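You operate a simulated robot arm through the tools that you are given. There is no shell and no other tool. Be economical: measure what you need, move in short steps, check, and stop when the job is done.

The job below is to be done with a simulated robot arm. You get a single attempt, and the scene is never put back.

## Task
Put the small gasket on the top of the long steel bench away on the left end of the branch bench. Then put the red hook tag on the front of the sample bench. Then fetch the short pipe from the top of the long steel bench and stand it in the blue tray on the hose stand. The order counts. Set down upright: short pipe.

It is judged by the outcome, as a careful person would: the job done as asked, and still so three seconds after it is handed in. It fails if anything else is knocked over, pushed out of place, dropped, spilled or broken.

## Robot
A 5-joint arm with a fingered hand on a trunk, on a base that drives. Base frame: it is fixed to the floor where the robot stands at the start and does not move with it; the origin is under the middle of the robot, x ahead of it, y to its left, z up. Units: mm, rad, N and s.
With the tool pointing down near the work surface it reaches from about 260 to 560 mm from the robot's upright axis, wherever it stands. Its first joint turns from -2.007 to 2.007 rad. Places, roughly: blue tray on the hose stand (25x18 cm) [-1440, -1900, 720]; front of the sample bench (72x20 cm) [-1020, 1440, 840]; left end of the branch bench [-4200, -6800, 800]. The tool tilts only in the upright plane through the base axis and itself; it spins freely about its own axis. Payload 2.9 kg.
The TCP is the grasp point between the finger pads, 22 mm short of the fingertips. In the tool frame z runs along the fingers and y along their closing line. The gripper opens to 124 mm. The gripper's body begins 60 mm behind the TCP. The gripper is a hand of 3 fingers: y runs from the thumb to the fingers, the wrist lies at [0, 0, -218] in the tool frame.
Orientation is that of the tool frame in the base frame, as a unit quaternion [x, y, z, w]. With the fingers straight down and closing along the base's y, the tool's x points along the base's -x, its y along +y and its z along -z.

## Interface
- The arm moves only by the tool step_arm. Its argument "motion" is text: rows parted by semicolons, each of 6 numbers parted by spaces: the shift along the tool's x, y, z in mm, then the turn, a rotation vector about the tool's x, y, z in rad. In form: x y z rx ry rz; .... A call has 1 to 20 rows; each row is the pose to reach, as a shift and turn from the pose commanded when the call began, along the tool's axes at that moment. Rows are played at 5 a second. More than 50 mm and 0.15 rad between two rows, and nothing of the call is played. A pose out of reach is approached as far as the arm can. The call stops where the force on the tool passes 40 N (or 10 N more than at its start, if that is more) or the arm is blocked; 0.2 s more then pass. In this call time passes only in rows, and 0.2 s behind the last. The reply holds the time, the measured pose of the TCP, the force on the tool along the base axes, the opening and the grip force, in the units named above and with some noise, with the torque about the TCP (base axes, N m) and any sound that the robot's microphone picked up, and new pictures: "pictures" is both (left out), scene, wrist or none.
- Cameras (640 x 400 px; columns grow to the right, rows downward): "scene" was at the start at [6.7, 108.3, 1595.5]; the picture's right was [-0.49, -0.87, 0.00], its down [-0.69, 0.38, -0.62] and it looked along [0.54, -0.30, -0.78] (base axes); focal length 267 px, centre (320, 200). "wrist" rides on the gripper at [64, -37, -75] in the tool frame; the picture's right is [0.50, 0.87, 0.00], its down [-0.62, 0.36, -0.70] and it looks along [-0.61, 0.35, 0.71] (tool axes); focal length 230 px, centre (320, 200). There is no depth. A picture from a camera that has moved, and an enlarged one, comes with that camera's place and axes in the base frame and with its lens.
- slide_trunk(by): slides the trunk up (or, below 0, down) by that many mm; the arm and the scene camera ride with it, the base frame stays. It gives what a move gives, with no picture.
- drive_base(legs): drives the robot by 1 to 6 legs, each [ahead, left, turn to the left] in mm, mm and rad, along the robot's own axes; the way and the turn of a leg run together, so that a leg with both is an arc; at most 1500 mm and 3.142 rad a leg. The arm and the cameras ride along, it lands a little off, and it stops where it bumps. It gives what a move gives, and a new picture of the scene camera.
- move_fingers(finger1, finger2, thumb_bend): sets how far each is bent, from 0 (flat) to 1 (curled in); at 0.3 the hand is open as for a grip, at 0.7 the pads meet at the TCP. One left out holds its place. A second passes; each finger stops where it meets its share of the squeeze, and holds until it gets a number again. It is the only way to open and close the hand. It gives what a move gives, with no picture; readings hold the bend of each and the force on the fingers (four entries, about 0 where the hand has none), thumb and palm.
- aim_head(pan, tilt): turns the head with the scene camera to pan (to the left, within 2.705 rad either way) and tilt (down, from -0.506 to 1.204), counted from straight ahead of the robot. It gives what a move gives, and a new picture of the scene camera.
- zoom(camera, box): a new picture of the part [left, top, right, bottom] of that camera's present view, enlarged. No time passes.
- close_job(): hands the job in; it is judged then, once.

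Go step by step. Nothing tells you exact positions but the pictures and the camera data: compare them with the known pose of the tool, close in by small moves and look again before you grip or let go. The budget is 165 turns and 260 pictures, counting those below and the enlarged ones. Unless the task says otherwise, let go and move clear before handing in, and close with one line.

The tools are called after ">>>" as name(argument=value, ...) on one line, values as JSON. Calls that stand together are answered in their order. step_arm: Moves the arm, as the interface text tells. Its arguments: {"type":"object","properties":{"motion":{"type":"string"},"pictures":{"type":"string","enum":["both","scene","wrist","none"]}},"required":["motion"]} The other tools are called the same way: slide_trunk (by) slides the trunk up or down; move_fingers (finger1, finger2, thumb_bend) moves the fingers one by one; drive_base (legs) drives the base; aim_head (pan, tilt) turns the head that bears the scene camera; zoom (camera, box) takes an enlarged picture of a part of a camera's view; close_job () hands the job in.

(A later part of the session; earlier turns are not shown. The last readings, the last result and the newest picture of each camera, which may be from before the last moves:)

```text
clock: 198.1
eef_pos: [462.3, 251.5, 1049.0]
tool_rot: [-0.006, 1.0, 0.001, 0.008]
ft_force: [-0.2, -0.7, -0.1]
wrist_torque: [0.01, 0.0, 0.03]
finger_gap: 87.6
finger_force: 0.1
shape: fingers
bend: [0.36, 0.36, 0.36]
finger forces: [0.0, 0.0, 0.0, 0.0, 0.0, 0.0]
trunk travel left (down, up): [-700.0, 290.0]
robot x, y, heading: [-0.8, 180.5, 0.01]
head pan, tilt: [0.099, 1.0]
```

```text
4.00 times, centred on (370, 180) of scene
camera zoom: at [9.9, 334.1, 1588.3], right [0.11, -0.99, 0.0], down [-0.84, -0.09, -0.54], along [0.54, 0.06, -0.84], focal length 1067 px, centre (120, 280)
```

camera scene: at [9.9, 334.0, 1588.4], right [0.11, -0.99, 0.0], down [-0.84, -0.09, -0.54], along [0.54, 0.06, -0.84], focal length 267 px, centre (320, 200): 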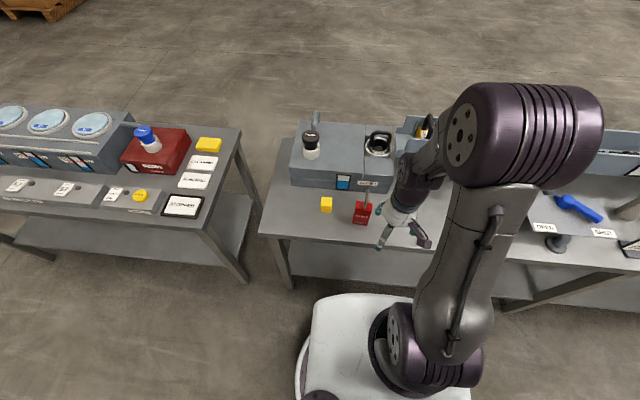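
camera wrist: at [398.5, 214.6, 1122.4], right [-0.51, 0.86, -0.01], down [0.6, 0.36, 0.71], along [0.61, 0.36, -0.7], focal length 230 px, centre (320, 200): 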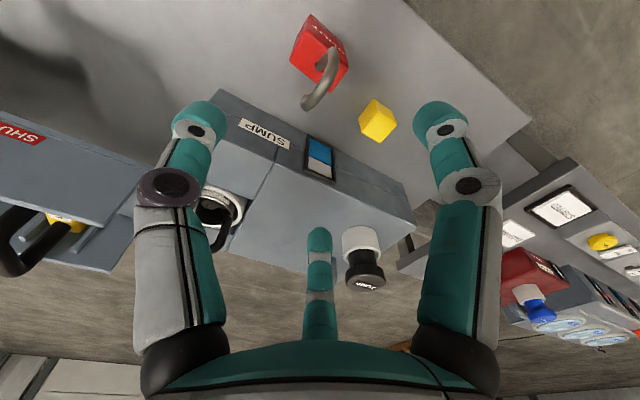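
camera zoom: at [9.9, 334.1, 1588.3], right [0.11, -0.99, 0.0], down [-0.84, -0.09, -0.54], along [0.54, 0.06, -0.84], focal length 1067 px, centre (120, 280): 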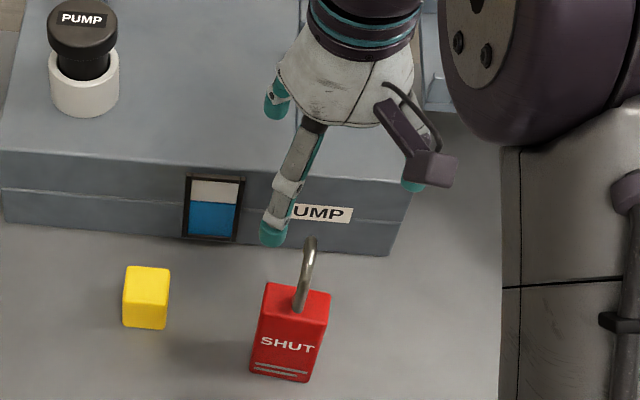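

The wrist view confirms the arch near (457, 249). I descend partway and check.

>>> step_arm(motion="0 -2 25 0 0 0; 1 -3 50 0 0 0; 2 -3 70 0 0 0", pictures="wrist")

>>> zoom(camera="wrist", box=[220, 20, 420, 160])

>>> zoom(camera="scene", box=[330, 150, 410, 230])

```text
clock: 198.9
eef_pos: [459.6, 247.3, 978.9]
tool_rot: [-0.005, 1.0, 0.001, 0.008]
ft_force: [-0.1, -0.4, -1.1]
wrist_torque: [0.0, -0.02, 0.02]
finger_gap: 87.8
finger_force: 0.1
shape: fingers
bend: [0.36, 0.36, 0.36]
finger forces: [0.0, 0.0, 0.1, 0.0, 0.0, 0.0]
trunk travel left (down, up): [-700.0, 290.0]
robot x, y, heading: [1.8, 182.8, 0.006]
head pan, tilt: [0.099, 1.0]
camera wrist: at [395.7, 210.8, 1053.1], right [-0.51, 0.86, -0.01], down [0.6, 0.36, 0.71], along [0.61, 0.36, -0.7], focal length 230 px, centre (320, 200)
```

wrist: 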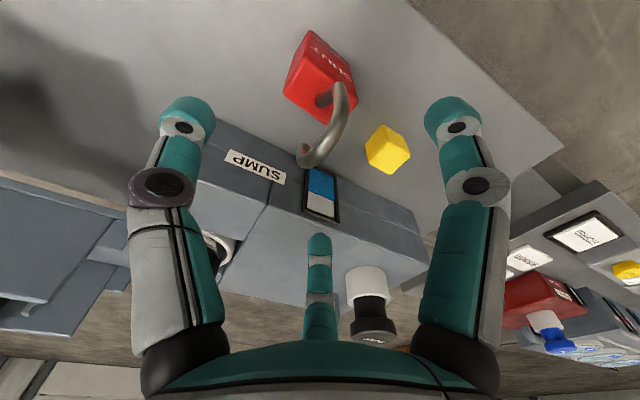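

```text
2.86 times, centred on (320, 90) of wrist
camera zoom: at [395.7, 210.8, 1053.1], right [-0.51, 0.86, -0.01], down [0.6, 0.36, 0.71], along [0.61, 0.36, -0.7], focal length 657 px, centre (320, 514)
```

zoom: 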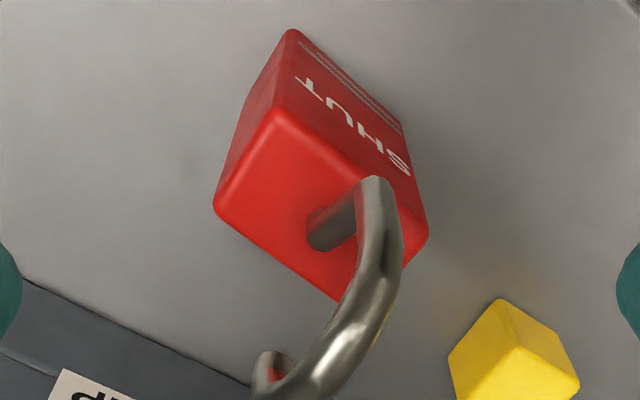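

```text
5.00 times, centred on (370, 190) of scene
camera zoom: at [10.3, 334.2, 1588.3], right [0.11, -0.99, 0.0], down [-0.84, -0.09, -0.54], along [0.54, 0.06, -0.84], focal length 1334 px, centre (70, 250)
```

zoom: 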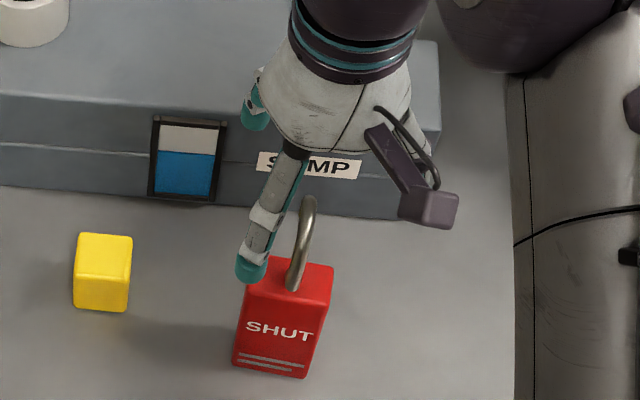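

Alignment is good. I descend so the pads straddle the arch and look again.

>>> step_arm(motion="0 0 15 0 0 0; 0 -1 30 0 0 0; 0 -1 40 0 0 0", pictures="wrist")

>>> zoom(camera="scene", box=[330, 150, 410, 230])

```text
clock: 199.7
eef_pos: [460.2, 247.3, 941.9]
tool_rot: [-0.005, 1.0, 0.001, 0.008]
ft_force: [-0.1, -0.6, -0.1]
wrist_torque: [0.02, 0.0, -0.04]
finger_gap: 87.8
finger_force: 0.1
shape: fingers
bend: [0.36, 0.36, 0.36]
finger forces: [0.0, 0.0, 0.0, 0.0, 0.1, 0.1]
trunk travel left (down, up): [-700.0, 290.0]
robot x, y, heading: [5.5, 179.5, 0.008]
head pan, tilt: [0.099, 1.0]
camera wrist: at [396.6, 209.8, 1014.5], right [-0.51, 0.86, -0.01], down [0.6, 0.36, 0.71], along [0.62, 0.36, -0.7], focal length 230 px, centre (320, 200)
```

wrist: 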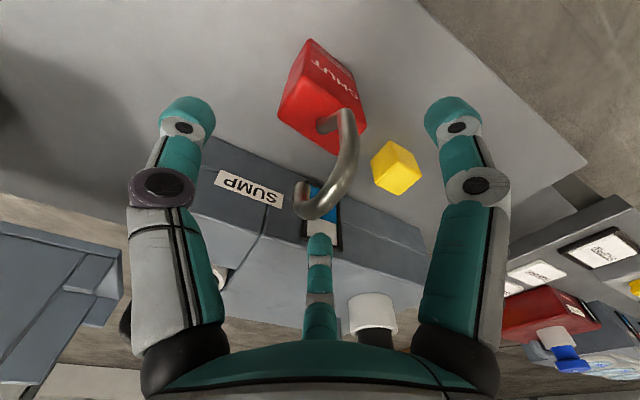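

```text
5.00 times, centred on (370, 190) of scene
camera zoom: at [10.0, 334.1, 1588.3], right [0.11, -0.99, 0.0], down [-0.84, -0.09, -0.54], along [0.54, 0.06, -0.84], focal length 1334 px, centre (70, 250)
```

zoom: 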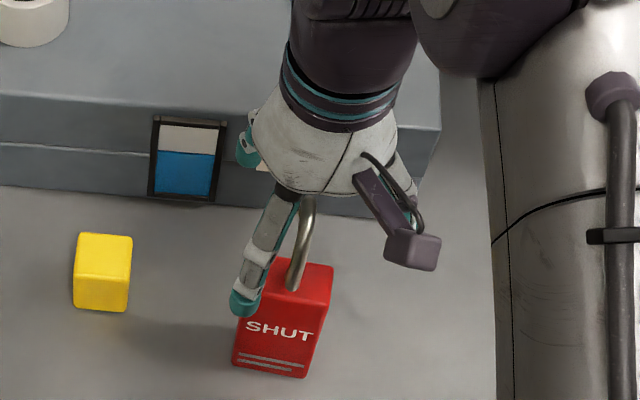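

TCP sits right on the arch. I raise 5 mm and close gradually, watching for even contact.

>>> step_arm(motion="0 0 -5 0 0 0", pictures="none")

>>> move_fingers(finger1=0.55, finger2=0.55, thumb_bend=0.58)

>>> zoom(camera="wrist", box=[120, 20, 520, 270])

```text
clock: 200.1
eef_pos: [460.7, 245.9, 944.8]
tool_rot: [-0.005, 1.0, 0.0, 0.008]
ft_force: [-0.3, -0.1, -0.8]
wrist_torque: [-0.01, 0.02, -0.02]
finger_gap: 87.7
finger_force: 0.0
shape: fingers
bend: [0.36, 0.36, 0.36]
finger forces: [0.0, 0.0, 0.0, 0.1, 0.0, 0.0]
trunk travel left (down, up): [-700.0, 290.0]
robot x, y, heading: [-1.2, 182.4, 0.011]
head pan, tilt: [0.099, 1.0]
```

```text
clock: 201.1
eef_pos: [460.9, 246.3, 946.3]
tool_rot: [-0.005, 1.0, 0.001, 0.007]
ft_force: [0.6, 0.2, -0.3]
wrist_torque: [0.01, 0.0, 0.01]
finger_gap: 33.7
finger_force: 0.1
shape: fingers
bend: [0.55, 0.55, 0.57]
finger forces: [0.0, 0.0, 0.0, 0.0, 0.0, 0.0]
trunk travel left (down, up): [-700.0, 290.0]
robot x, y, heading: [2.6, 176.0, 0.005]
head pan, tilt: [0.099, 1.0]
```

```text
1.60 times, centred on (320, 145) of wrist
camera zoom: at [396.3, 209.9, 1019.1], right [-0.51, 0.86, -0.01], down [0.6, 0.36, 0.71], along [0.61, 0.36, -0.7], focal length 368 px, centre (320, 288)
```

zoom: 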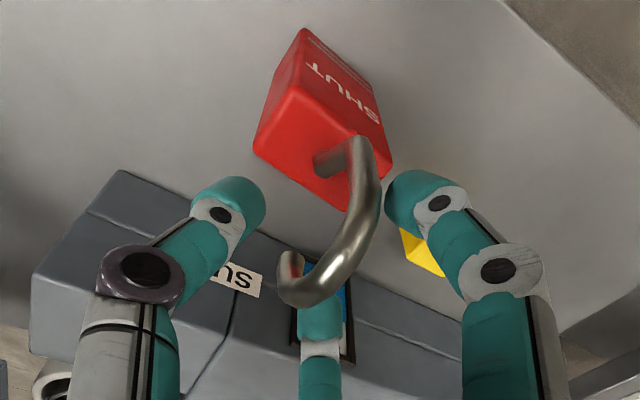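

No contact yet. I close further.

>>> move_fingers(finger1=0.6, finger2=0.6, thumb_bend=0.68)

>>> zoom(camera="wrist", box=[120, 20, 520, 270])

```text
clock: 202.1
eef_pos: [461.8, 247.5, 947.0]
tool_rot: [-0.005, 1.0, 0.002, 0.008]
ft_force: [1.3, -0.2, 1.0]
wrist_torque: [0.03, 0.01, 0.0]
finger_gap: 13.4
finger_force: 0.0
shape: fingers
bend: [0.6, 0.6, 0.68]
finger forces: [0.1, 0.1, 0.0, 0.2, 0.1, 0.1]
trunk travel left (down, up): [-700.0, 290.0]
robot x, y, heading: [-1.0, 181.1, 0.002]
head pan, tilt: [0.099, 1.0]
```

```text
1.60 times, centred on (320, 145) of wrist
camera zoom: at [396.3, 209.9, 1019.1], right [-0.51, 0.86, -0.01], down [0.6, 0.36, 0.71], along [0.61, 0.36, -0.7], focal length 368 px, centre (320, 288)
```

zoom: 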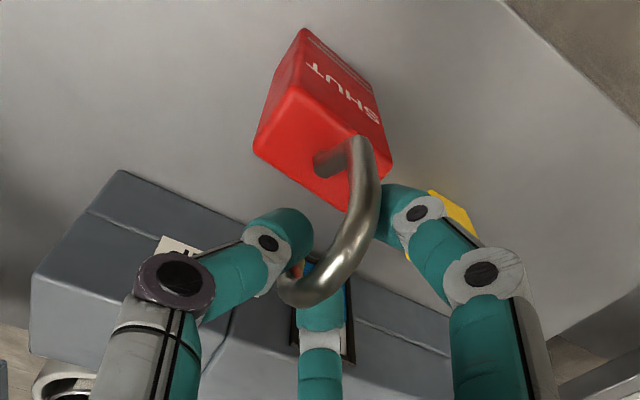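

Thumb and fingers are converging around the arch. I continue closing until forces show.

>>> move_fingers(finger1=0.66, finger2=0.66, thumb_bend=0.74)

>>> zoom(camera="wrist", box=[120, 20, 520, 270])

>>> zoom(camera="scene", box=[330, 150, 410, 230])

```text
clock: 203.1
eef_pos: [461.6, 247.6, 947.7]
tool_rot: [-0.005, 1.0, 0.002, 0.008]
ft_force: [0.7, 0.0, -0.1]
wrist_torque: [0.02, 0.02, 0.0]
finger_gap: 0.3
finger_force: 0.7
shape: fingers
bend: [0.65, 0.65, 0.73]
finger forces: [0.4, 0.8, 0.0, 0.0, 1.3, 0.1]
trunk travel left (down, up): [-700.0, 290.0]
robot x, y, heading: [-3.1, 185.7, 0.013]
head pan, tilt: [0.099, 1.0]
```

```text
1.60 times, centred on (320, 145) of wrist
camera zoom: at [396.3, 209.9, 1019.1], right [-0.51, 0.86, -0.01], down [0.6, 0.36, 0.71], along [0.61, 0.36, -0.7], focal length 368 px, centre (320, 288)
```

zoom: 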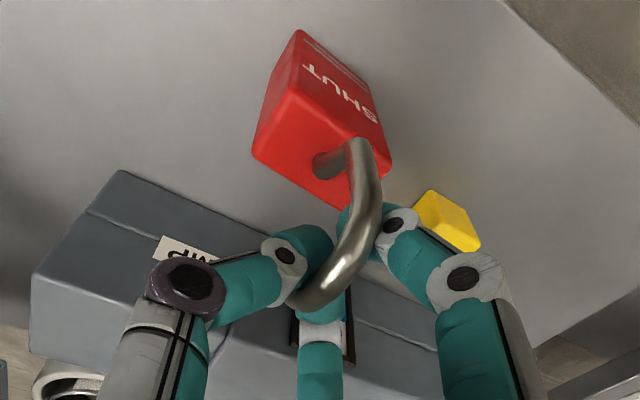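

```text
5.00 times, centred on (370, 190) of scene
camera zoom: at [9.9, 334.1, 1588.3], right [0.11, -0.99, 0.0], down [-0.84, -0.09, -0.54], along [0.54, 0.06, -0.84], focal length 1334 px, centre (70, 250)
```

zoom: 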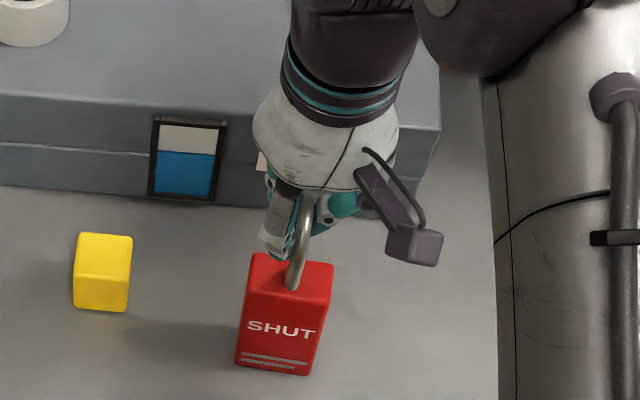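

Light contact all around. I squeeze firmly.

>>> move_fingers(finger1=0.8, finger2=0.8, thumb_bend=0.88)

>>> zoom(camera="wrist", box=[120, 20, 520, 270])

>>> zoom(camera="scene", box=[330, 150, 410, 230])

```text
clock: 204.1
eef_pos: [461.0, 248.3, 944.9]
tool_rot: [-0.005, 1.0, 0.001, 0.007]
ft_force: [-0.1, -0.4, -1.2]
wrist_torque: [-0.01, -0.01, 0.01]
finger_gap: 4.6
finger_force: 0.4
shape: fingers
bend: [0.77, 0.76, 0.87]
finger forces: [0.4, 0.1, 0.0, 0.1, 1.1, 0.1]
trunk travel left (down, up): [-700.0, 290.0]
robot x, y, heading: [5.6, 183.9, 0.011]
head pan, tilt: [0.099, 1.0]
```

```text
1.60 times, centred on (320, 145) of wrist
camera zoom: at [396.4, 210.0, 1019.1], right [-0.51, 0.86, -0.01], down [0.6, 0.36, 0.71], along [0.61, 0.36, -0.7], focal length 368 px, centre (320, 288)
```

zoom: 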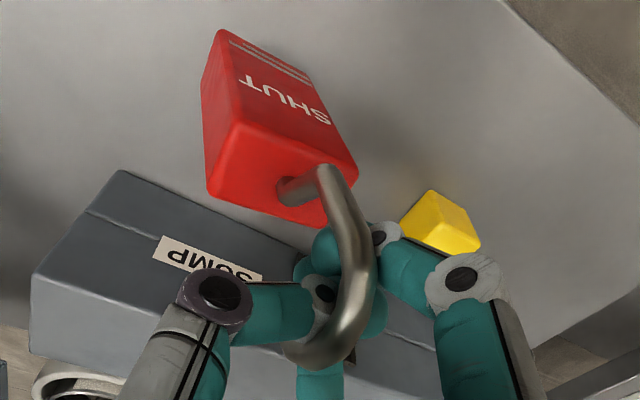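

```text
5.00 times, centred on (370, 190) of scene
camera zoom: at [10.0, 334.1, 1588.3], right [0.11, -0.99, 0.0], down [-0.84, -0.09, -0.54], along [0.54, 0.06, -0.84], focal length 1334 px, centre (70, 250)
```

zoom: 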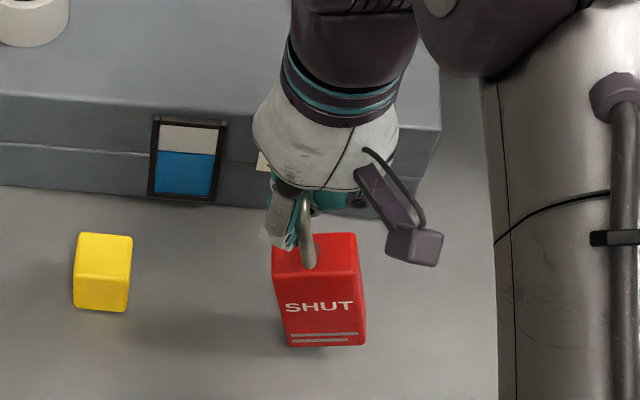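

The thumb slid under the arch and nudged the tag rather than pinching it. I reopen, and will re-grip higher so the pads catch the wire itself.

>>> move_fingers(finger1=0.4, finger2=0.4, thumb_bend=0.4)

>>> step_arm(motion="0 0 -30 0 0 0; 0 0 -60 0 0 0", pictures="wrist")

>>> zoom(camera="scene", box=[330, 150, 410, 230])

>>> zoom(camera="wrist", box=[220, 20, 420, 160])

```text
clock: 205.1
eef_pos: [461.6, 246.3, 945.2]
tool_rot: [-0.005, 1.0, 0.001, 0.008]
ft_force: [0.9, -0.1, -0.1]
wrist_torque: [0.0, -0.02, -0.02]
finger_gap: 76.7
finger_force: 0.1
shape: fingers
bend: [0.4, 0.4, 0.4]
finger forces: [0.0, 0.0, 0.1, 0.0, 0.0, 0.0]
trunk travel left (down, up): [-700.0, 290.0]
robot x, y, heading: [1.5, 184.0, 0.01]
head pan, tilt: [0.099, 1.0]
```

```text
clock: 205.7
eef_pos: [459.6, 247.1, 1007.2]
tool_rot: [-0.005, 1.0, 0.0, 0.008]
ft_force: [0.3, 0.2, 0.1]
wrist_torque: [0.0, 0.01, 0.0]
finger_gap: 76.9
finger_force: 0.0
shape: fingers
bend: [0.4, 0.4, 0.4]
finger forces: [0.0, 0.1, 0.0, 0.0, 0.0, 0.0]
trunk travel left (down, up): [-700.0, 290.0]
robot x, y, heading: [-0.7, 177.1, 0.008]
head pan, tilt: [0.099, 1.0]
camera wrist: at [395.2, 209.7, 1079.6], right [-0.51, 0.86, -0.01], down [0.6, 0.36, 0.71], along [0.62, 0.36, -0.7], focal length 230 px, centre (320, 200)
```

wrist: 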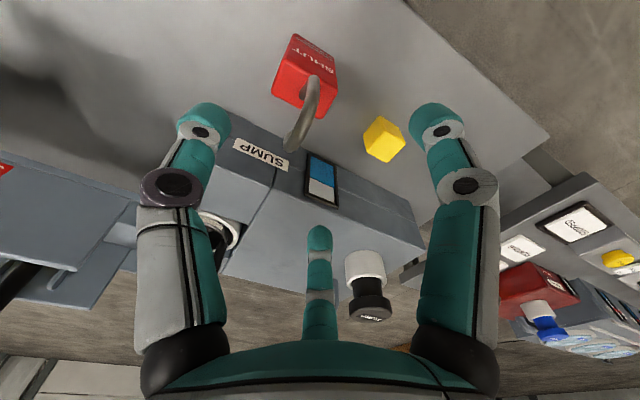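

```text
5.00 times, centred on (370, 190) of scene
camera zoom: at [9.3, 334.0, 1588.3], right [0.11, -0.99, 0.0], down [-0.84, -0.09, -0.54], along [0.54, 0.06, -0.84], focal length 1334 px, centre (70, 250)
```

zoom: 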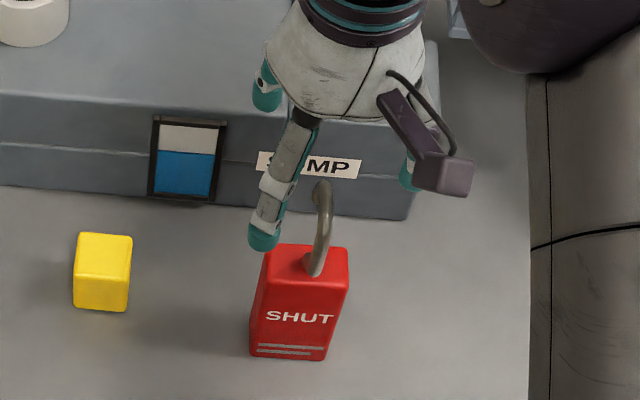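

```text
2.86 times, centred on (320, 90) of wrist
camera zoom: at [395.2, 209.7, 1079.6], right [-0.51, 0.86, -0.01], down [0.6, 0.36, 0.71], along [0.62, 0.36, -0.7], focal length 657 px, centre (320, 514)
```

zoom: 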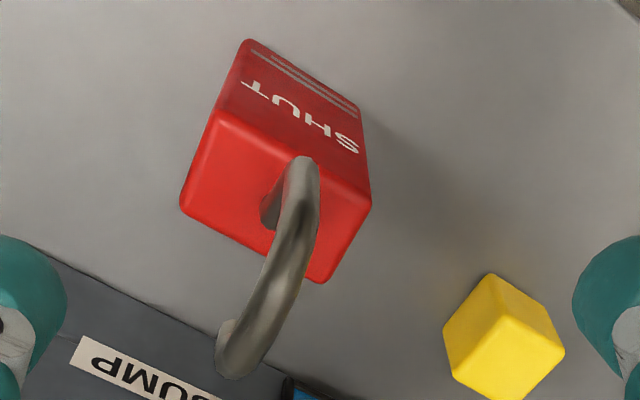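

The tag still stands, with its arch now near (464, 236, 945). I move over it and lower only to TCP z≈966 so the fingertips catch the wire.

>>> step_arm(motion="-4 -11 0 0 0 0; -4 -11 20 0 0 0; -4 -11 40 0 0 0", pictures="none")

>>> move_fingers(finger1=0.57, finger2=0.57, thumb_bend=0.57)

>>> zoom(camera="wrist", box=[160, 20, 480, 220])

>>> zoom(camera="scene", box=[330, 150, 410, 230])

```text
clock: 206.5
eef_pos: [464.7, 234.7, 964.9]
tool_rot: [-0.006, 1.0, 0.001, 0.008]
ft_force: [-0.2, -0.2, 0.6]
wrist_torque: [-0.01, -0.02, 0.02]
finger_gap: 76.8
finger_force: 0.1
shape: fingers
bend: [0.4, 0.4, 0.4]
finger forces: [0.0, 0.0, 0.0, 0.0, 0.0, 0.1]
trunk travel left (down, up): [-700.0, 290.0]
robot x, y, heading: [0.3, 183.3, 0.009]
head pan, tilt: [0.099, 1.0]
```

```text
clock: 207.5
eef_pos: [464.8, 235.2, 966.6]
tool_rot: [-0.005, 1.0, 0.001, 0.008]
ft_force: [0.9, 0.0, 0.3]
wrist_torque: [0.0, 0.02, -0.02]
finger_gap: 33.7
finger_force: 0.1
shape: fingers
bend: [0.56, 0.56, 0.56]
finger forces: [0.0, 0.0, 0.0, 0.0, 0.0, 0.0]
trunk travel left (down, up): [-700.0, 290.0]
robot x, y, heading: [1.1, 183.3, 0.008]
head pan, tilt: [0.099, 1.0]
```

```text
2.00 times, centred on (320, 120) of wrist
camera zoom: at [399.9, 198.2, 1038.6], right [-0.51, 0.86, -0.01], down [0.6, 0.36, 0.71], along [0.62, 0.36, -0.7], focal length 460 px, centre (320, 360)
```

zoom: 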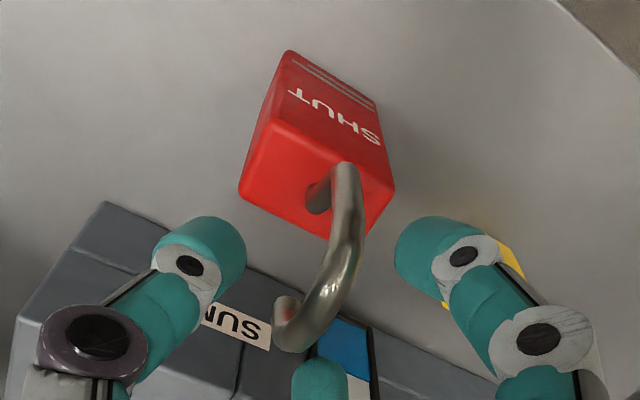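

```text
5.00 times, centred on (370, 190) of scene
camera zoom: at [9.8, 334.0, 1588.3], right [0.11, -0.99, 0.0], down [-0.84, -0.09, -0.54], along [0.54, 0.06, -0.84], focal length 1334 px, centre (70, 250)
```

zoom: 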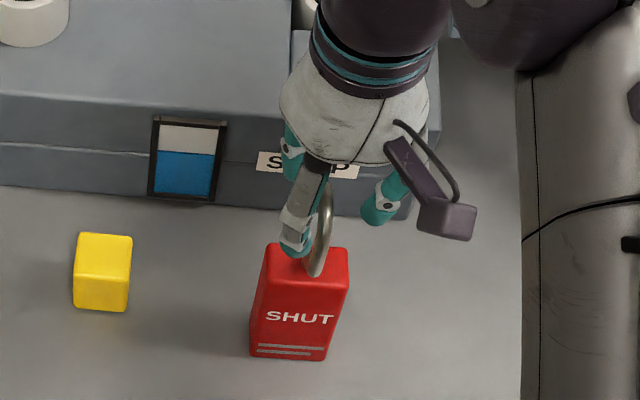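

The fingertips will converge right on the wire. I close further in steps.

>>> move_fingers(finger1=0.64, finger2=0.64, thumb_bend=0.64)

>>> zoom(camera="wrist", box=[160, 20, 480, 220])

```text
clock: 208.5
eef_pos: [465.4, 235.7, 965.9]
tool_rot: [-0.006, 1.0, 0.001, 0.008]
ft_force: [0.1, -0.6, -0.3]
wrist_torque: [0.02, -0.01, -0.02]
finger_gap: 12.6
finger_force: 0.8
shape: fingers
bend: [0.64, 0.64, 0.64]
finger forces: [0.0, 0.1, 0.1, 0.0, 0.0, 0.1]
trunk travel left (down, up): [-700.0, 290.0]
robot x, y, heading: [-2.3, 181.0, 0.01]
head pan, tilt: [0.099, 1.0]
```

```text
2.00 times, centred on (320, 120) of wrist
camera zoom: at [400.0, 198.3, 1038.6], right [-0.51, 0.86, -0.01], down [0.6, 0.36, 0.71], along [0.62, 0.36, -0.7], focal length 460 px, centre (320, 360)
```

zoom: 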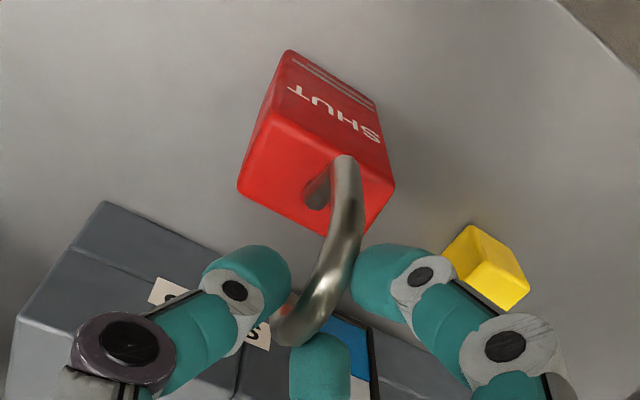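

>>> move_fingers(finger1=0.66, finger2=0.66, thumb_bend=0.7)

>>> move_fingers(finger1=0.75, finger2=0.75, thumb_bend=0.79)

>>> zoom(camera="wrist", box=[160, 20, 480, 220])

>>> zoom(camera="scene", box=[330, 150, 410, 230])

```text
clock: 209.5
eef_pos: [464.2, 235.7, 965.1]
tool_rot: [-0.005, 1.0, 0.001, 0.008]
ft_force: [-0.5, -0.3, 0.5]
wrist_torque: [-0.01, 0.0, 0.01]
finger_gap: 7.5
finger_force: 3.2
shape: fingers
bend: [0.65, 0.65, 0.67]
finger forces: [1.6, 1.5, 0.1, 0.0, 3.2, 0.1]
trunk travel left (down, up): [-700.0, 290.0]
robot x, y, heading: [3.6, 181.4, 0.01]
head pan, tilt: [0.099, 1.0]
```

```text
clock: 210.5
eef_pos: [465.1, 235.8, 965.6]
tool_rot: [-0.005, 1.0, 0.001, 0.008]
ft_force: [-1.1, -0.7, -1.0]
wrist_torque: [0.0, 0.0, -0.01]
finger_gap: 3.8
finger_force: 14.4
shape: fingers
bend: [0.65, 0.65, 0.66]
finger forces: [7.3, 7.5, 0.0, 0.0, 13.8, 0.0]
trunk travel left (down, up): [-700.0, 290.0]
robot x, y, heading: [-1.8, 182.2, 0.01]
head pan, tilt: [0.099, 1.0]
```

```text
2.00 times, centred on (320, 120) of wrist
camera zoom: at [400.0, 198.2, 1038.5], right [-0.51, 0.86, -0.01], down [0.6, 0.36, 0.71], along [0.61, 0.36, -0.7], focal length 460 px, centre (320, 360)
```

zoom: 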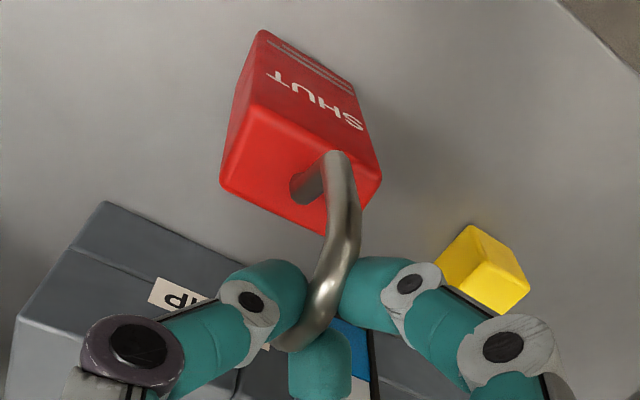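

```text
5.00 times, centred on (370, 190) of scene
camera zoom: at [10.0, 334.1, 1588.3], right [0.11, -0.99, 0.0], down [-0.84, -0.09, -0.54], along [0.54, 0.06, -0.84], focal length 1334 px, centre (70, 250)
```

zoom: 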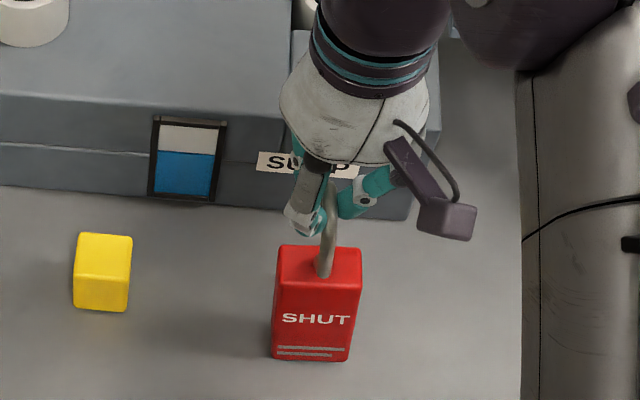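

A proper pinch: 7/7/14 N on the wire. I lift gently.

>>> step_arm(motion="0 0 -5 0 0 0; 0 0 -12 0 0 0; 0 0 -25 0 0 0; 0 0 -40 0 0 0", pictures="wrist")

>>> zoom(camera="scene", box=[330, 150, 410, 230])

```text
clock: 211.5
eef_pos: [464.3, 236.1, 1008.0]
tool_rot: [-0.005, 1.0, 0.001, 0.009]
ft_force: [0.3, -1.0, -1.2]
wrist_torque: [0.06, 0.0, -0.02]
finger_gap: 3.8
finger_force: 13.9
shape: fingers
bend: [0.65, 0.65, 0.66]
finger forces: [7.4, 7.5, 0.1, 0.1, 13.8, 0.0]
trunk travel left (down, up): [-700.0, 290.0]
robot x, y, heading: [2.0, 181.3, 0.013]
head pan, tilt: [0.099, 1.0]
camera wrist: at [398.8, 199.3, 1080.1], right [-0.51, 0.86, -0.01], down [0.6, 0.36, 0.71], along [0.62, 0.36, -0.7], focal length 230 px, centre (320, 200)
```

wrist: 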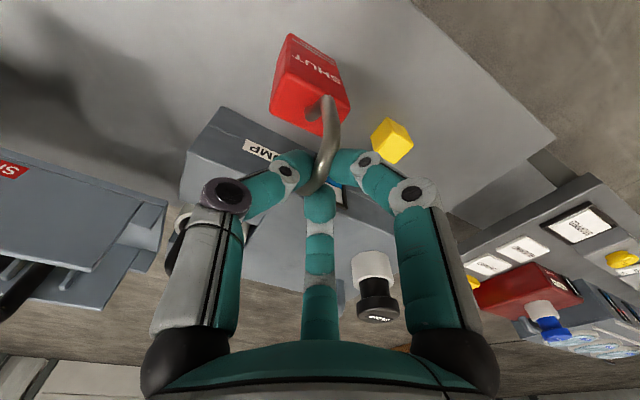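

```text
5.00 times, centred on (370, 190) of scene
camera zoom: at [9.5, 334.1, 1588.3], right [0.11, -0.99, 0.0], down [-0.84, -0.09, -0.54], along [0.54, 0.06, -0.84], focal length 1334 px, centre (70, 250)
```

zoom: 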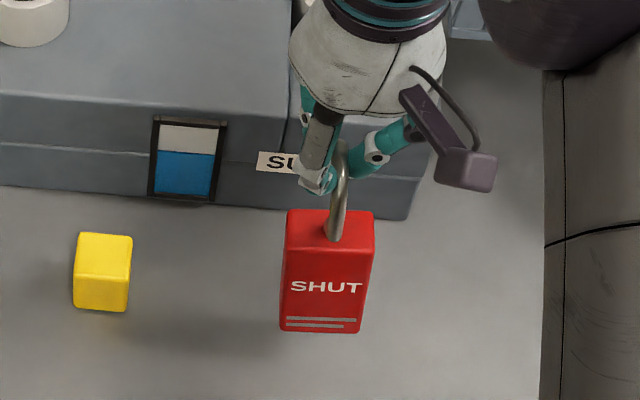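

The tag is held, hanging straight. I retract toward the robot, raise the trunk and back away.

>>> step_arm(motion="0 0 -15 0 0 0; 40 0 -15 0 0 0; 80 0 -15 0 0 0; 120 0 -15 0 0 0; 145 0 -15 0 0 0", pictures="none")

>>> slide_trunk(by=130)

>>> drive_base(legs=[[-400, 0, 0], [0, 0, 1.2], [0, 0, 1.15]])

>>> aim_head(pan=0.0, tilt=0.5)

```text
clock: 212.7
eef_pos: [318.0, 234.1, 1018.8]
tool_rot: [-0.005, 1.0, 0.002, 0.007]
ft_force: [0.0, -0.8, -0.3]
wrist_torque: [0.01, -0.01, 0.0]
finger_gap: 3.7
finger_force: 14.0
shape: fingers
bend: [0.72, 0.65, 0.66]
finger forces: [7.3, 7.3, 0.0, 0.0, 13.6, 0.0]
trunk travel left (down, up): [-700.0, 290.0]
robot x, y, heading: [-2.4, 179.1, 0.01]
head pan, tilt: [0.099, 1.0]
```

```text
clock: 214.3
eef_pos: [318.8, 235.3, 1149.0]
tool_rot: [-0.006, 1.0, 0.002, 0.007]
ft_force: [-0.2, 0.3, -1.3]
wrist_torque: [0.0, 0.0, 0.02]
finger_gap: 3.9
finger_force: 14.1
shape: fingers
bend: [0.72, 0.65, 0.66]
finger forces: [7.5, 7.3, 0.0, 0.0, 13.7, 0.1]
trunk travel left (down, up): [-830.0, 160.0]
robot x, y, heading: [-2.7, 184.8, 0.008]
head pan, tilt: [0.099, 1.0]
```

```text
clock: 222.6
eef_pos: [-651.1, 375.2, 1148.4]
tool_rot: [0.919, -0.395, -0.009, -0.001]
ft_force: [0.4, 0.4, -1.3]
wrist_torque: [0.03, -0.01, 0.0]
finger_gap: 2.7
finger_force: 12.6
shape: fingers
bend: [0.72, 0.72, 0.66]
finger forces: [6.3, 6.5, 0.0, 0.0, 11.9, 0.0]
trunk travel left (down, up): [-830.0, 160.0]
robot x, y, heading: [-394.1, 175.2, 2.327]
head pan, tilt: [0.099, 1.0]
camera scene: at [-511.5, 80.2, 1718.3], right [0.65, 0.76, 0.0], down [0.64, -0.55, -0.54], along [-0.41, 0.35, -0.84], focal length 267 px, centre (320, 200)
```

scene: 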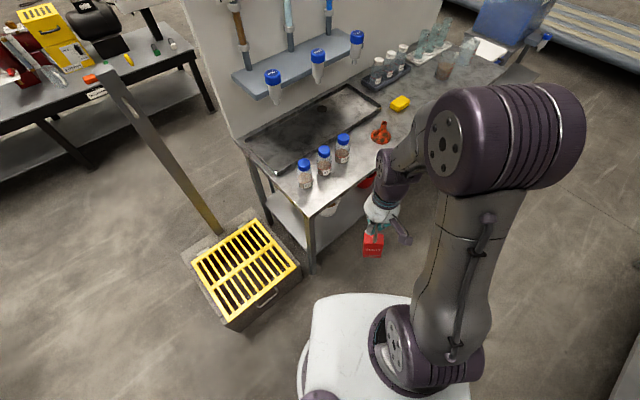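

```text
clock: 223.5
eef_pos: [-649.6, 374.1, 1148.3]
tool_rot: [0.919, -0.394, -0.007, -0.002]
ft_force: [0.7, -0.4, -0.7]
wrist_torque: [-0.04, -0.01, -0.01]
finger_gap: 2.9
finger_force: 12.1
shape: fingers
bend: [0.72, 0.72, 0.66]
finger forces: [6.3, 6.6, 0.0, 0.0, 11.9, 0.0]
trunk travel left (down, up): [-830.0, 160.0]
robot x, y, heading: [-394.4, 181.5, 2.332]
head pan, tilt: [0.0, 0.499]
camera scene: at [-521.4, 100.6, 1759.3], right [0.73, 0.69, 0.0], down [0.33, -0.35, -0.88], along [-0.6, 0.64, -0.48], focal length 267 px, centre (320, 200)
```

scene: 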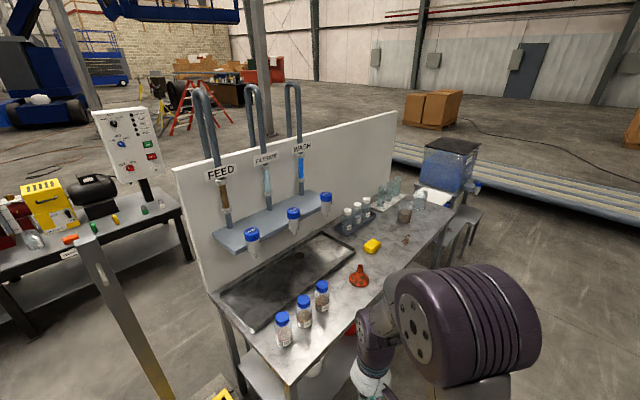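

The sample bench's front strip lies along x≈-1020, y≈1080–1800. I check the tag in the hand and the free space there.

>>> zoom(camera="scene", box=[320, 160, 500, 300])

>>> zoom(camera="wrist", box=[120, 0, 520, 250])

>>> drive_base(legs=[[0, 0, -0.76], [1260, 90, 0], [0, 0, 1.57]])

>>> aim_head(pan=0.1, tilt=0.85)

```text
2.86 times, centred on (410, 230) of scene
camera zoom: at [-521.4, 100.6, 1759.3], right [0.73, 0.69, 0.0], down [0.33, -0.35, -0.88], along [-0.6, 0.64, -0.48], focal length 762 px, centre (63, 114)
```

zoom: 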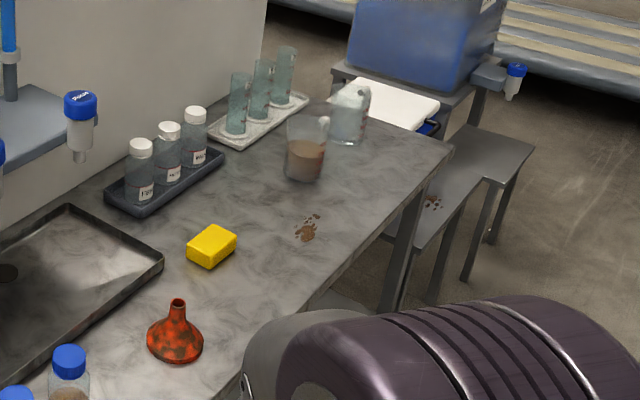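

```text
1.60 times, centred on (320, 125) of wrist
camera zoom: at [-578.2, 353.5, 1222.5], right [-0.28, -0.96, -0.01], down [-0.67, 0.2, 0.71], along [-0.68, 0.21, -0.7], focal length 368 px, centre (320, 320)
```

zoom: 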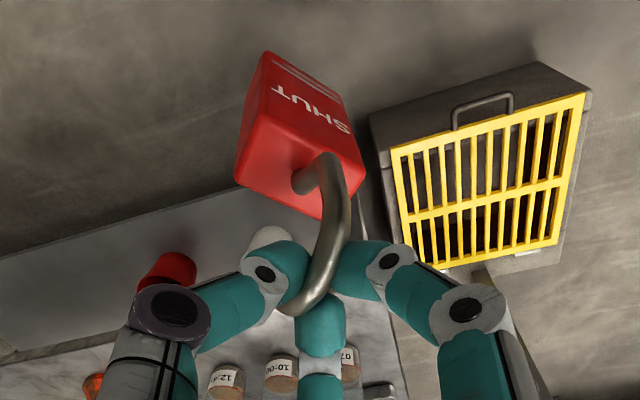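

```text
clock: 235.7
eef_pos: [-803.9, 1375.8, 1149.3]
tool_rot: [1.0, 0.01, -0.008, 0.002]
ft_force: [0.3, -0.5, -0.7]
wrist_torque: [-0.05, 0.0, 0.01]
finger_gap: 0.0
finger_force: 10.3
shape: fingers
bend: [0.73, 0.73, 0.67]
finger forces: [4.9, 5.4, 0.0, 0.0, 10.3, 0.0]
trunk travel left (down, up): [-830.0, 160.0]
robot x, y, heading: [-488.3, 1428.0, -3.117]
head pan, tilt: [0.0, 0.499]
camera scene: at [-513.2, 1285.1, 1759.4], right [-0.02, 1.0, 0.0], down [0.48, 0.01, -0.88], along [-0.88, -0.02, -0.48], focal length 267 px, centre (320, 200)
```

scene: 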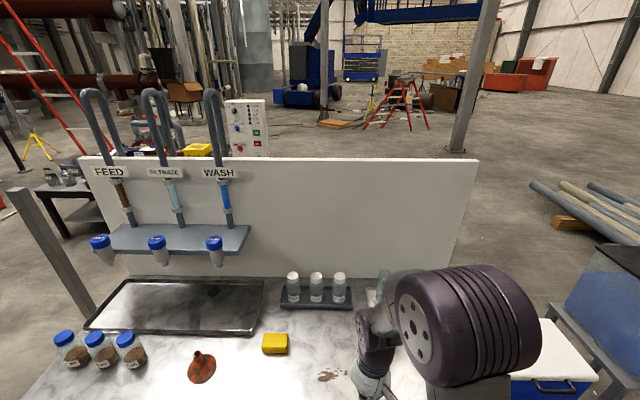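

```text
clock: 236.5
eef_pos: [-802.1, 1374.8, 1149.5]
tool_rot: [1.0, 0.01, -0.008, 0.002]
ft_force: [0.4, -0.2, -0.3]
wrist_torque: [-0.03, -0.01, 0.0]
finger_gap: 0.3
finger_force: 10.0
shape: fingers
bend: [0.73, 0.73, 0.67]
finger forces: [5.0, 5.4, 0.0, 0.0, 10.2, 0.0]
trunk travel left (down, up): [-830.0, 160.0]
robot x, y, heading: [-487.1, 1428.0, -3.121]
head pan, tilt: [0.099, 0.85]
camera scene: at [-499.8, 1277.6, 1729.5], right [-0.12, 0.99, 0.0], down [0.75, 0.09, -0.66], along [-0.66, -0.08, -0.75], focal length 267 px, centre (320, 200)
```

scene: 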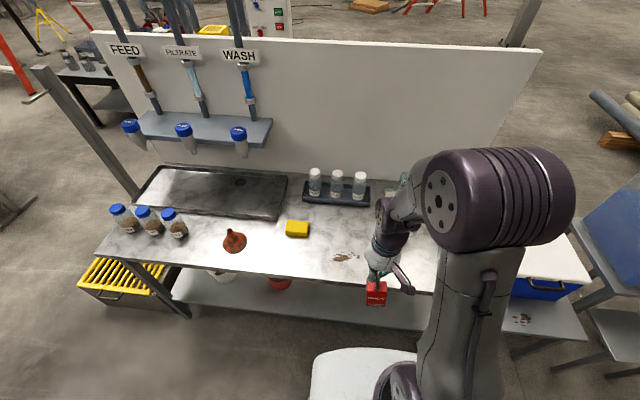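

The tag is held (grip now ~5/5/10 N). The clear spot is at about (-985, 1430), away from stain and glassware. I move above it.

>>> step_arm(motion="-36 -12 0 0 0 0; -72 -24 0 0 0 0; -108 -36 0 0 0 0; -145 -48 0 0 0 0; -181 -59 0 0 0 0", pictures="both")

>>> zoom(camera="scene", box=[300, 140, 460, 300])

```text
clock: 237.7
eef_pos: [-986.9, 1430.9, 1152.3]
tool_rot: [1.0, 0.01, -0.007, 0.0]
ft_force: [-0.1, 0.9, -0.8]
wrist_torque: [-0.03, 0.02, 0.02]
finger_gap: 0.2
finger_force: 10.0
shape: fingers
bend: [0.73, 0.73, 0.67]
finger forces: [5.1, 5.4, 0.0, 0.1, 10.0, 0.0]
trunk travel left (down, up): [-830.0, 160.0]
robot x, y, heading: [-485.0, 1432.3, -3.125]
head pan, tilt: [0.099, 0.85]
camera scene: at [-501.8, 1278.1, 1729.5], right [-0.12, 0.99, 0.0], down [0.75, 0.09, -0.66], along [-0.65, -0.08, -0.75], focal length 267 px, centre (320, 200)
camera wrist: at [-922.2, 1469.6, 1225.6], right [0.52, -0.86, -0.01], down [-0.6, -0.37, 0.71], along [-0.61, -0.36, -0.7], focal length 230 px, centre (320, 200)
```

scene: 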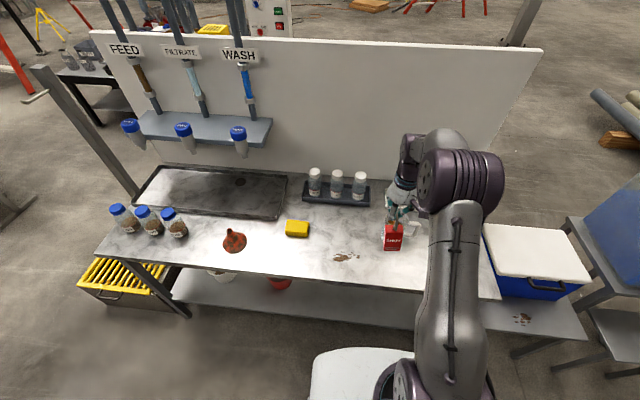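
wrist: 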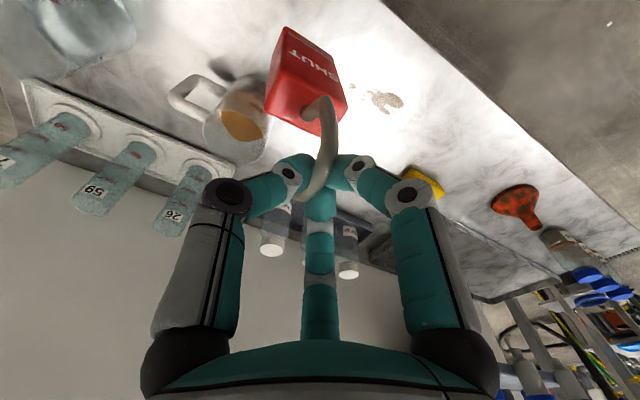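

```text
2.50 times, centred on (380, 220) of scene
camera zoom: at [-501.8, 1278.1, 1729.5], right [-0.12, 0.99, 0.0], down [0.75, 0.09, -0.66], along [-0.65, -0.08, -0.75], focal length 667 px, centre (170, 150)
```

zoom: 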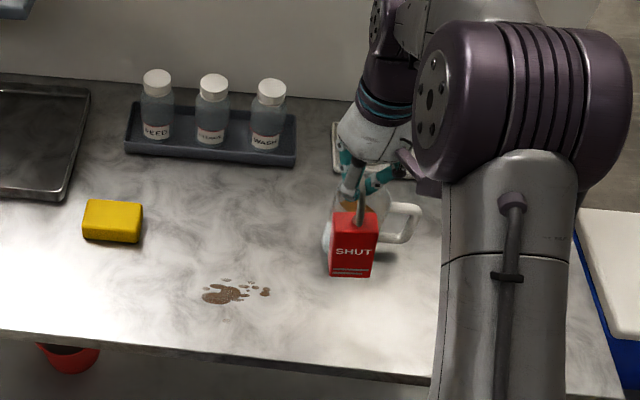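

The beaker is ~95 mm clear of the tag. I lower toward the bench.

>>> step_arm(motion="8 0 35 0 0 0; 8 0 70 0 0 0; 8 0 95 0 0 0", pictures="wrist")

>>> zoom(camera="scene", box=[300, 140, 460, 300])

```text
clock: 238.5
eef_pos: [-978.6, 1428.2, 1056.5]
tool_rot: [1.0, 0.011, -0.009, 0.001]
ft_force: [-0.6, 0.0, -0.8]
wrist_torque: [-0.02, 0.04, 0.0]
finger_gap: 0.0
finger_force: 11.1
shape: fingers
bend: [0.73, 0.73, 0.72]
finger forces: [5.0, 5.5, 0.0, 0.1, 9.9, 0.0]
trunk travel left (down, up): [-830.0, 160.0]
robot x, y, heading: [-486.4, 1431.0, -3.122]
head pan, tilt: [0.099, 0.85]
camera wrist: at [-913.6, 1467.9, 1130.5], right [0.52, -0.86, -0.01], down [-0.6, -0.37, 0.71], along [-0.61, -0.36, -0.7], focal length 230 px, centre (320, 200)
```

wrist: 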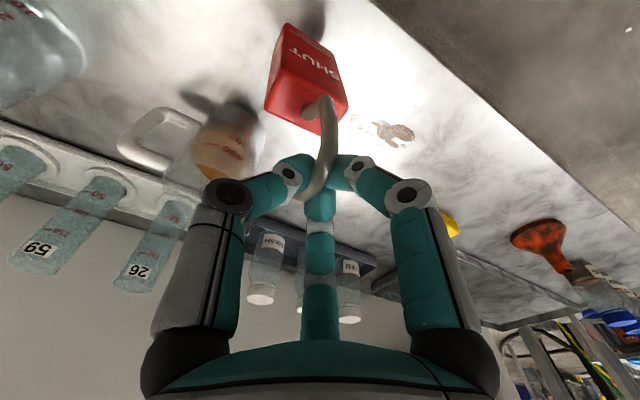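

```text
2.50 times, centred on (380, 220) of scene
camera zoom: at [-500.1, 1277.6, 1729.5], right [-0.12, 0.99, 0.0], down [0.75, 0.09, -0.66], along [-0.66, -0.08, -0.75], focal length 667 px, centre (170, 150)
```

zoom: 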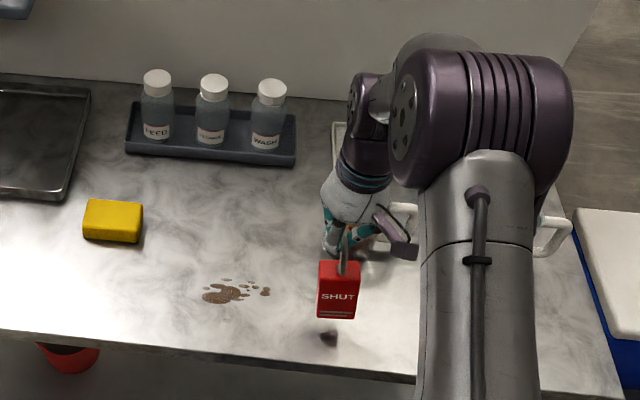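

About 25 mm to go. I lower in small steps, watching force.

>>> step_arm(motion="0 0 8 0 0 0; 0 0 16 0 0 0; 0 0 21 0 0 0", pictures="none")

>>> zoom(camera="scene", box=[350, 180, 430, 280])

```text
clock: 239.3
eef_pos: [-980.0, 1429.2, 1037.7]
tool_rot: [1.0, 0.01, -0.008, 0.001]
ft_force: [0.0, -0.9, -0.5]
wrist_torque: [-0.01, 0.0, -0.01]
finger_gap: 0.0
finger_force: 10.3
shape: fingers
bend: [0.73, 0.73, 0.72]
finger forces: [5.1, 5.4, 0.0, 0.1, 9.9, 0.0]
trunk travel left (down, up): [-830.0, 160.0]
robot x, y, heading: [-488.2, 1429.5, -3.122]
head pan, tilt: [0.099, 0.85]
```

```text
4.00 times, centred on (390, 230) of scene
camera zoom: at [-500.0, 1277.6, 1729.4], right [-0.12, 0.99, 0.0], down [0.75, 0.09, -0.66], along [-0.66, -0.08, -0.75], focal length 1067 px, centre (40, 80)
```

zoom: 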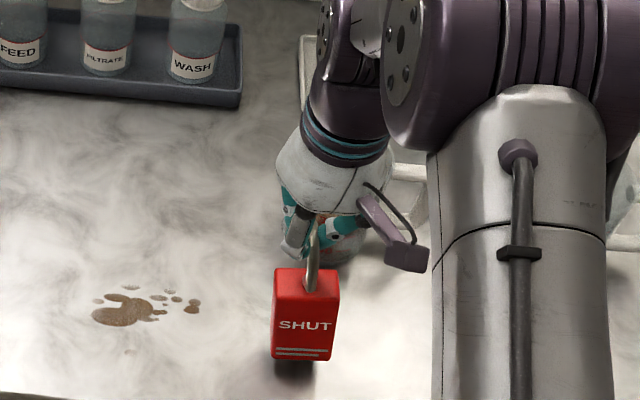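

Slightly above the bench still. I shift back 15 mm and lower in 3 mm steps.

>>> step_arm(motion="-15 0 0 0 0 0; -15 0 4 0 0 0; -15 0 7 0 0 0; -15 0 10 0 0 0", pictures="none")

>>> zoom(camera="scene", box=[350, 180, 430, 280])

```text
clock: 240.3
eef_pos: [-995.6, 1428.1, 1025.7]
tool_rot: [1.0, 0.01, -0.008, 0.001]
ft_force: [-0.4, -0.3, -1.6]
wrist_torque: [-0.01, 0.02, 0.05]
finger_gap: 0.1
finger_force: 10.3
shape: fingers
bend: [0.73, 0.73, 0.72]
finger forces: [5.2, 5.3, 0.1, 0.1, 9.2, 0.1]
trunk travel left (down, up): [-830.0, 160.0]
robot x, y, heading: [-484.7, 1431.6, -3.125]
head pan, tilt: [0.099, 0.85]
```

```text
4.00 times, centred on (390, 230) of scene
camera zoom: at [-500.2, 1277.7, 1729.4], right [-0.12, 0.99, 0.0], down [0.75, 0.09, -0.66], along [-0.66, -0.08, -0.75], focal length 1067 px, centre (40, 80)
```

zoom: 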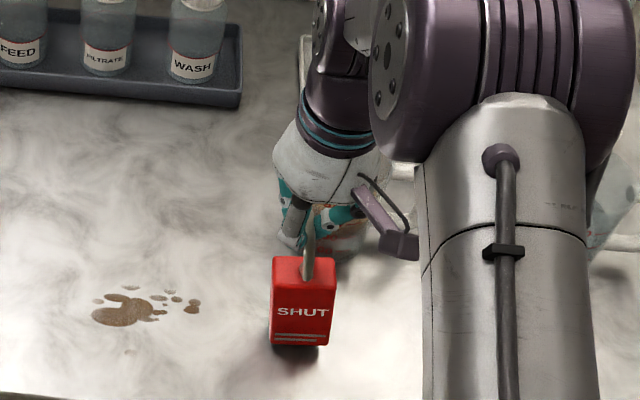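

>>> step_arm(motion="0 0 3 0 0 0; 0 0 5 0 0 0", pictures="none")

>>> zoom(camera="scene", box=[360, 230, 410, 280])

```text
clock: 240.9
eef_pos: [-994.2, 1429.3, 1021.5]
tool_rot: [1.0, 0.009, -0.008, 0.0]
ft_force: [-1.9, 0.3, -1.1]
wrist_torque: [-0.04, 0.02, 0.0]
finger_gap: 0.2
finger_force: 10.4
shape: fingers
bend: [0.73, 0.73, 0.72]
finger forces: [5.0, 5.1, 0.1, 0.0, 9.2, 0.1]
trunk travel left (down, up): [-830.0, 160.0]
robot x, y, heading: [-482.9, 1429.3, -3.123]
head pan, tilt: [0.099, 0.85]
```

```text
8.00 times, centred on (385, 255) of scene
camera zoom: at [-499.9, 1277.6, 1729.4], right [-0.12, 0.99, 0.0], down [0.75, 0.09, -0.66], along [-0.66, -0.08, -0.75], focal length 2135 px, centre (-200, -240)
```

zoom: 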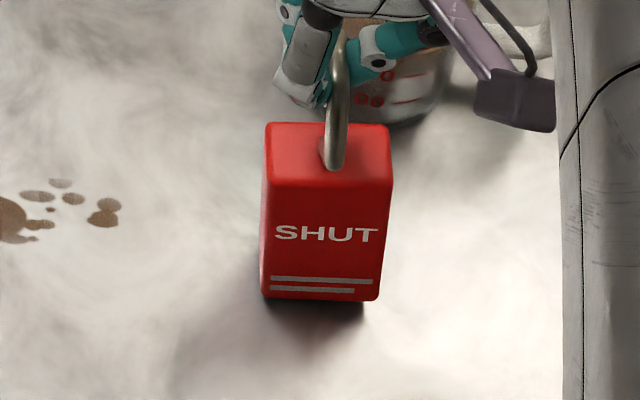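

>>> step_arm(motion="0 0 3 0 0 0; 0 0 6 0 0 0", pictures="none")

>>> zoom(camera="scene", box=[360, 230, 410, 280])

```text
clock: 241.5
eef_pos: [-994.9, 1428.6, 1014.3]
tool_rot: [1.0, 0.01, -0.008, 0.0]
ft_force: [-0.9, 0.2, -0.2]
wrist_torque: [-0.06, 0.01, 0.02]
finger_gap: 0.0
finger_force: 0.1
shape: fingers
bend: [0.73, 0.73, 0.74]
finger forces: [0.0, 0.1, 0.0, 0.0, 0.0, 0.0]
trunk travel left (down, up): [-830.0, 160.0]
robot x, y, heading: [-484.4, 1430.2, -3.115]
head pan, tilt: [0.099, 0.85]
```

```text
8.00 times, centred on (385, 255) of scene
camera zoom: at [-500.0, 1277.6, 1729.4], right [-0.12, 0.99, 0.0], down [0.75, 0.09, -0.66], along [-0.66, -0.08, -0.75], focal length 2135 px, centre (-200, -240)
```

zoom: 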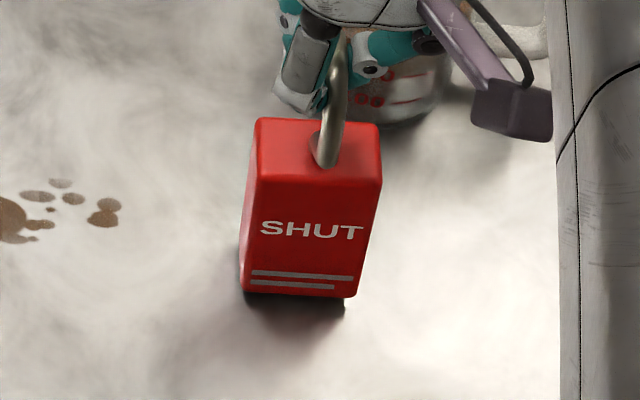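

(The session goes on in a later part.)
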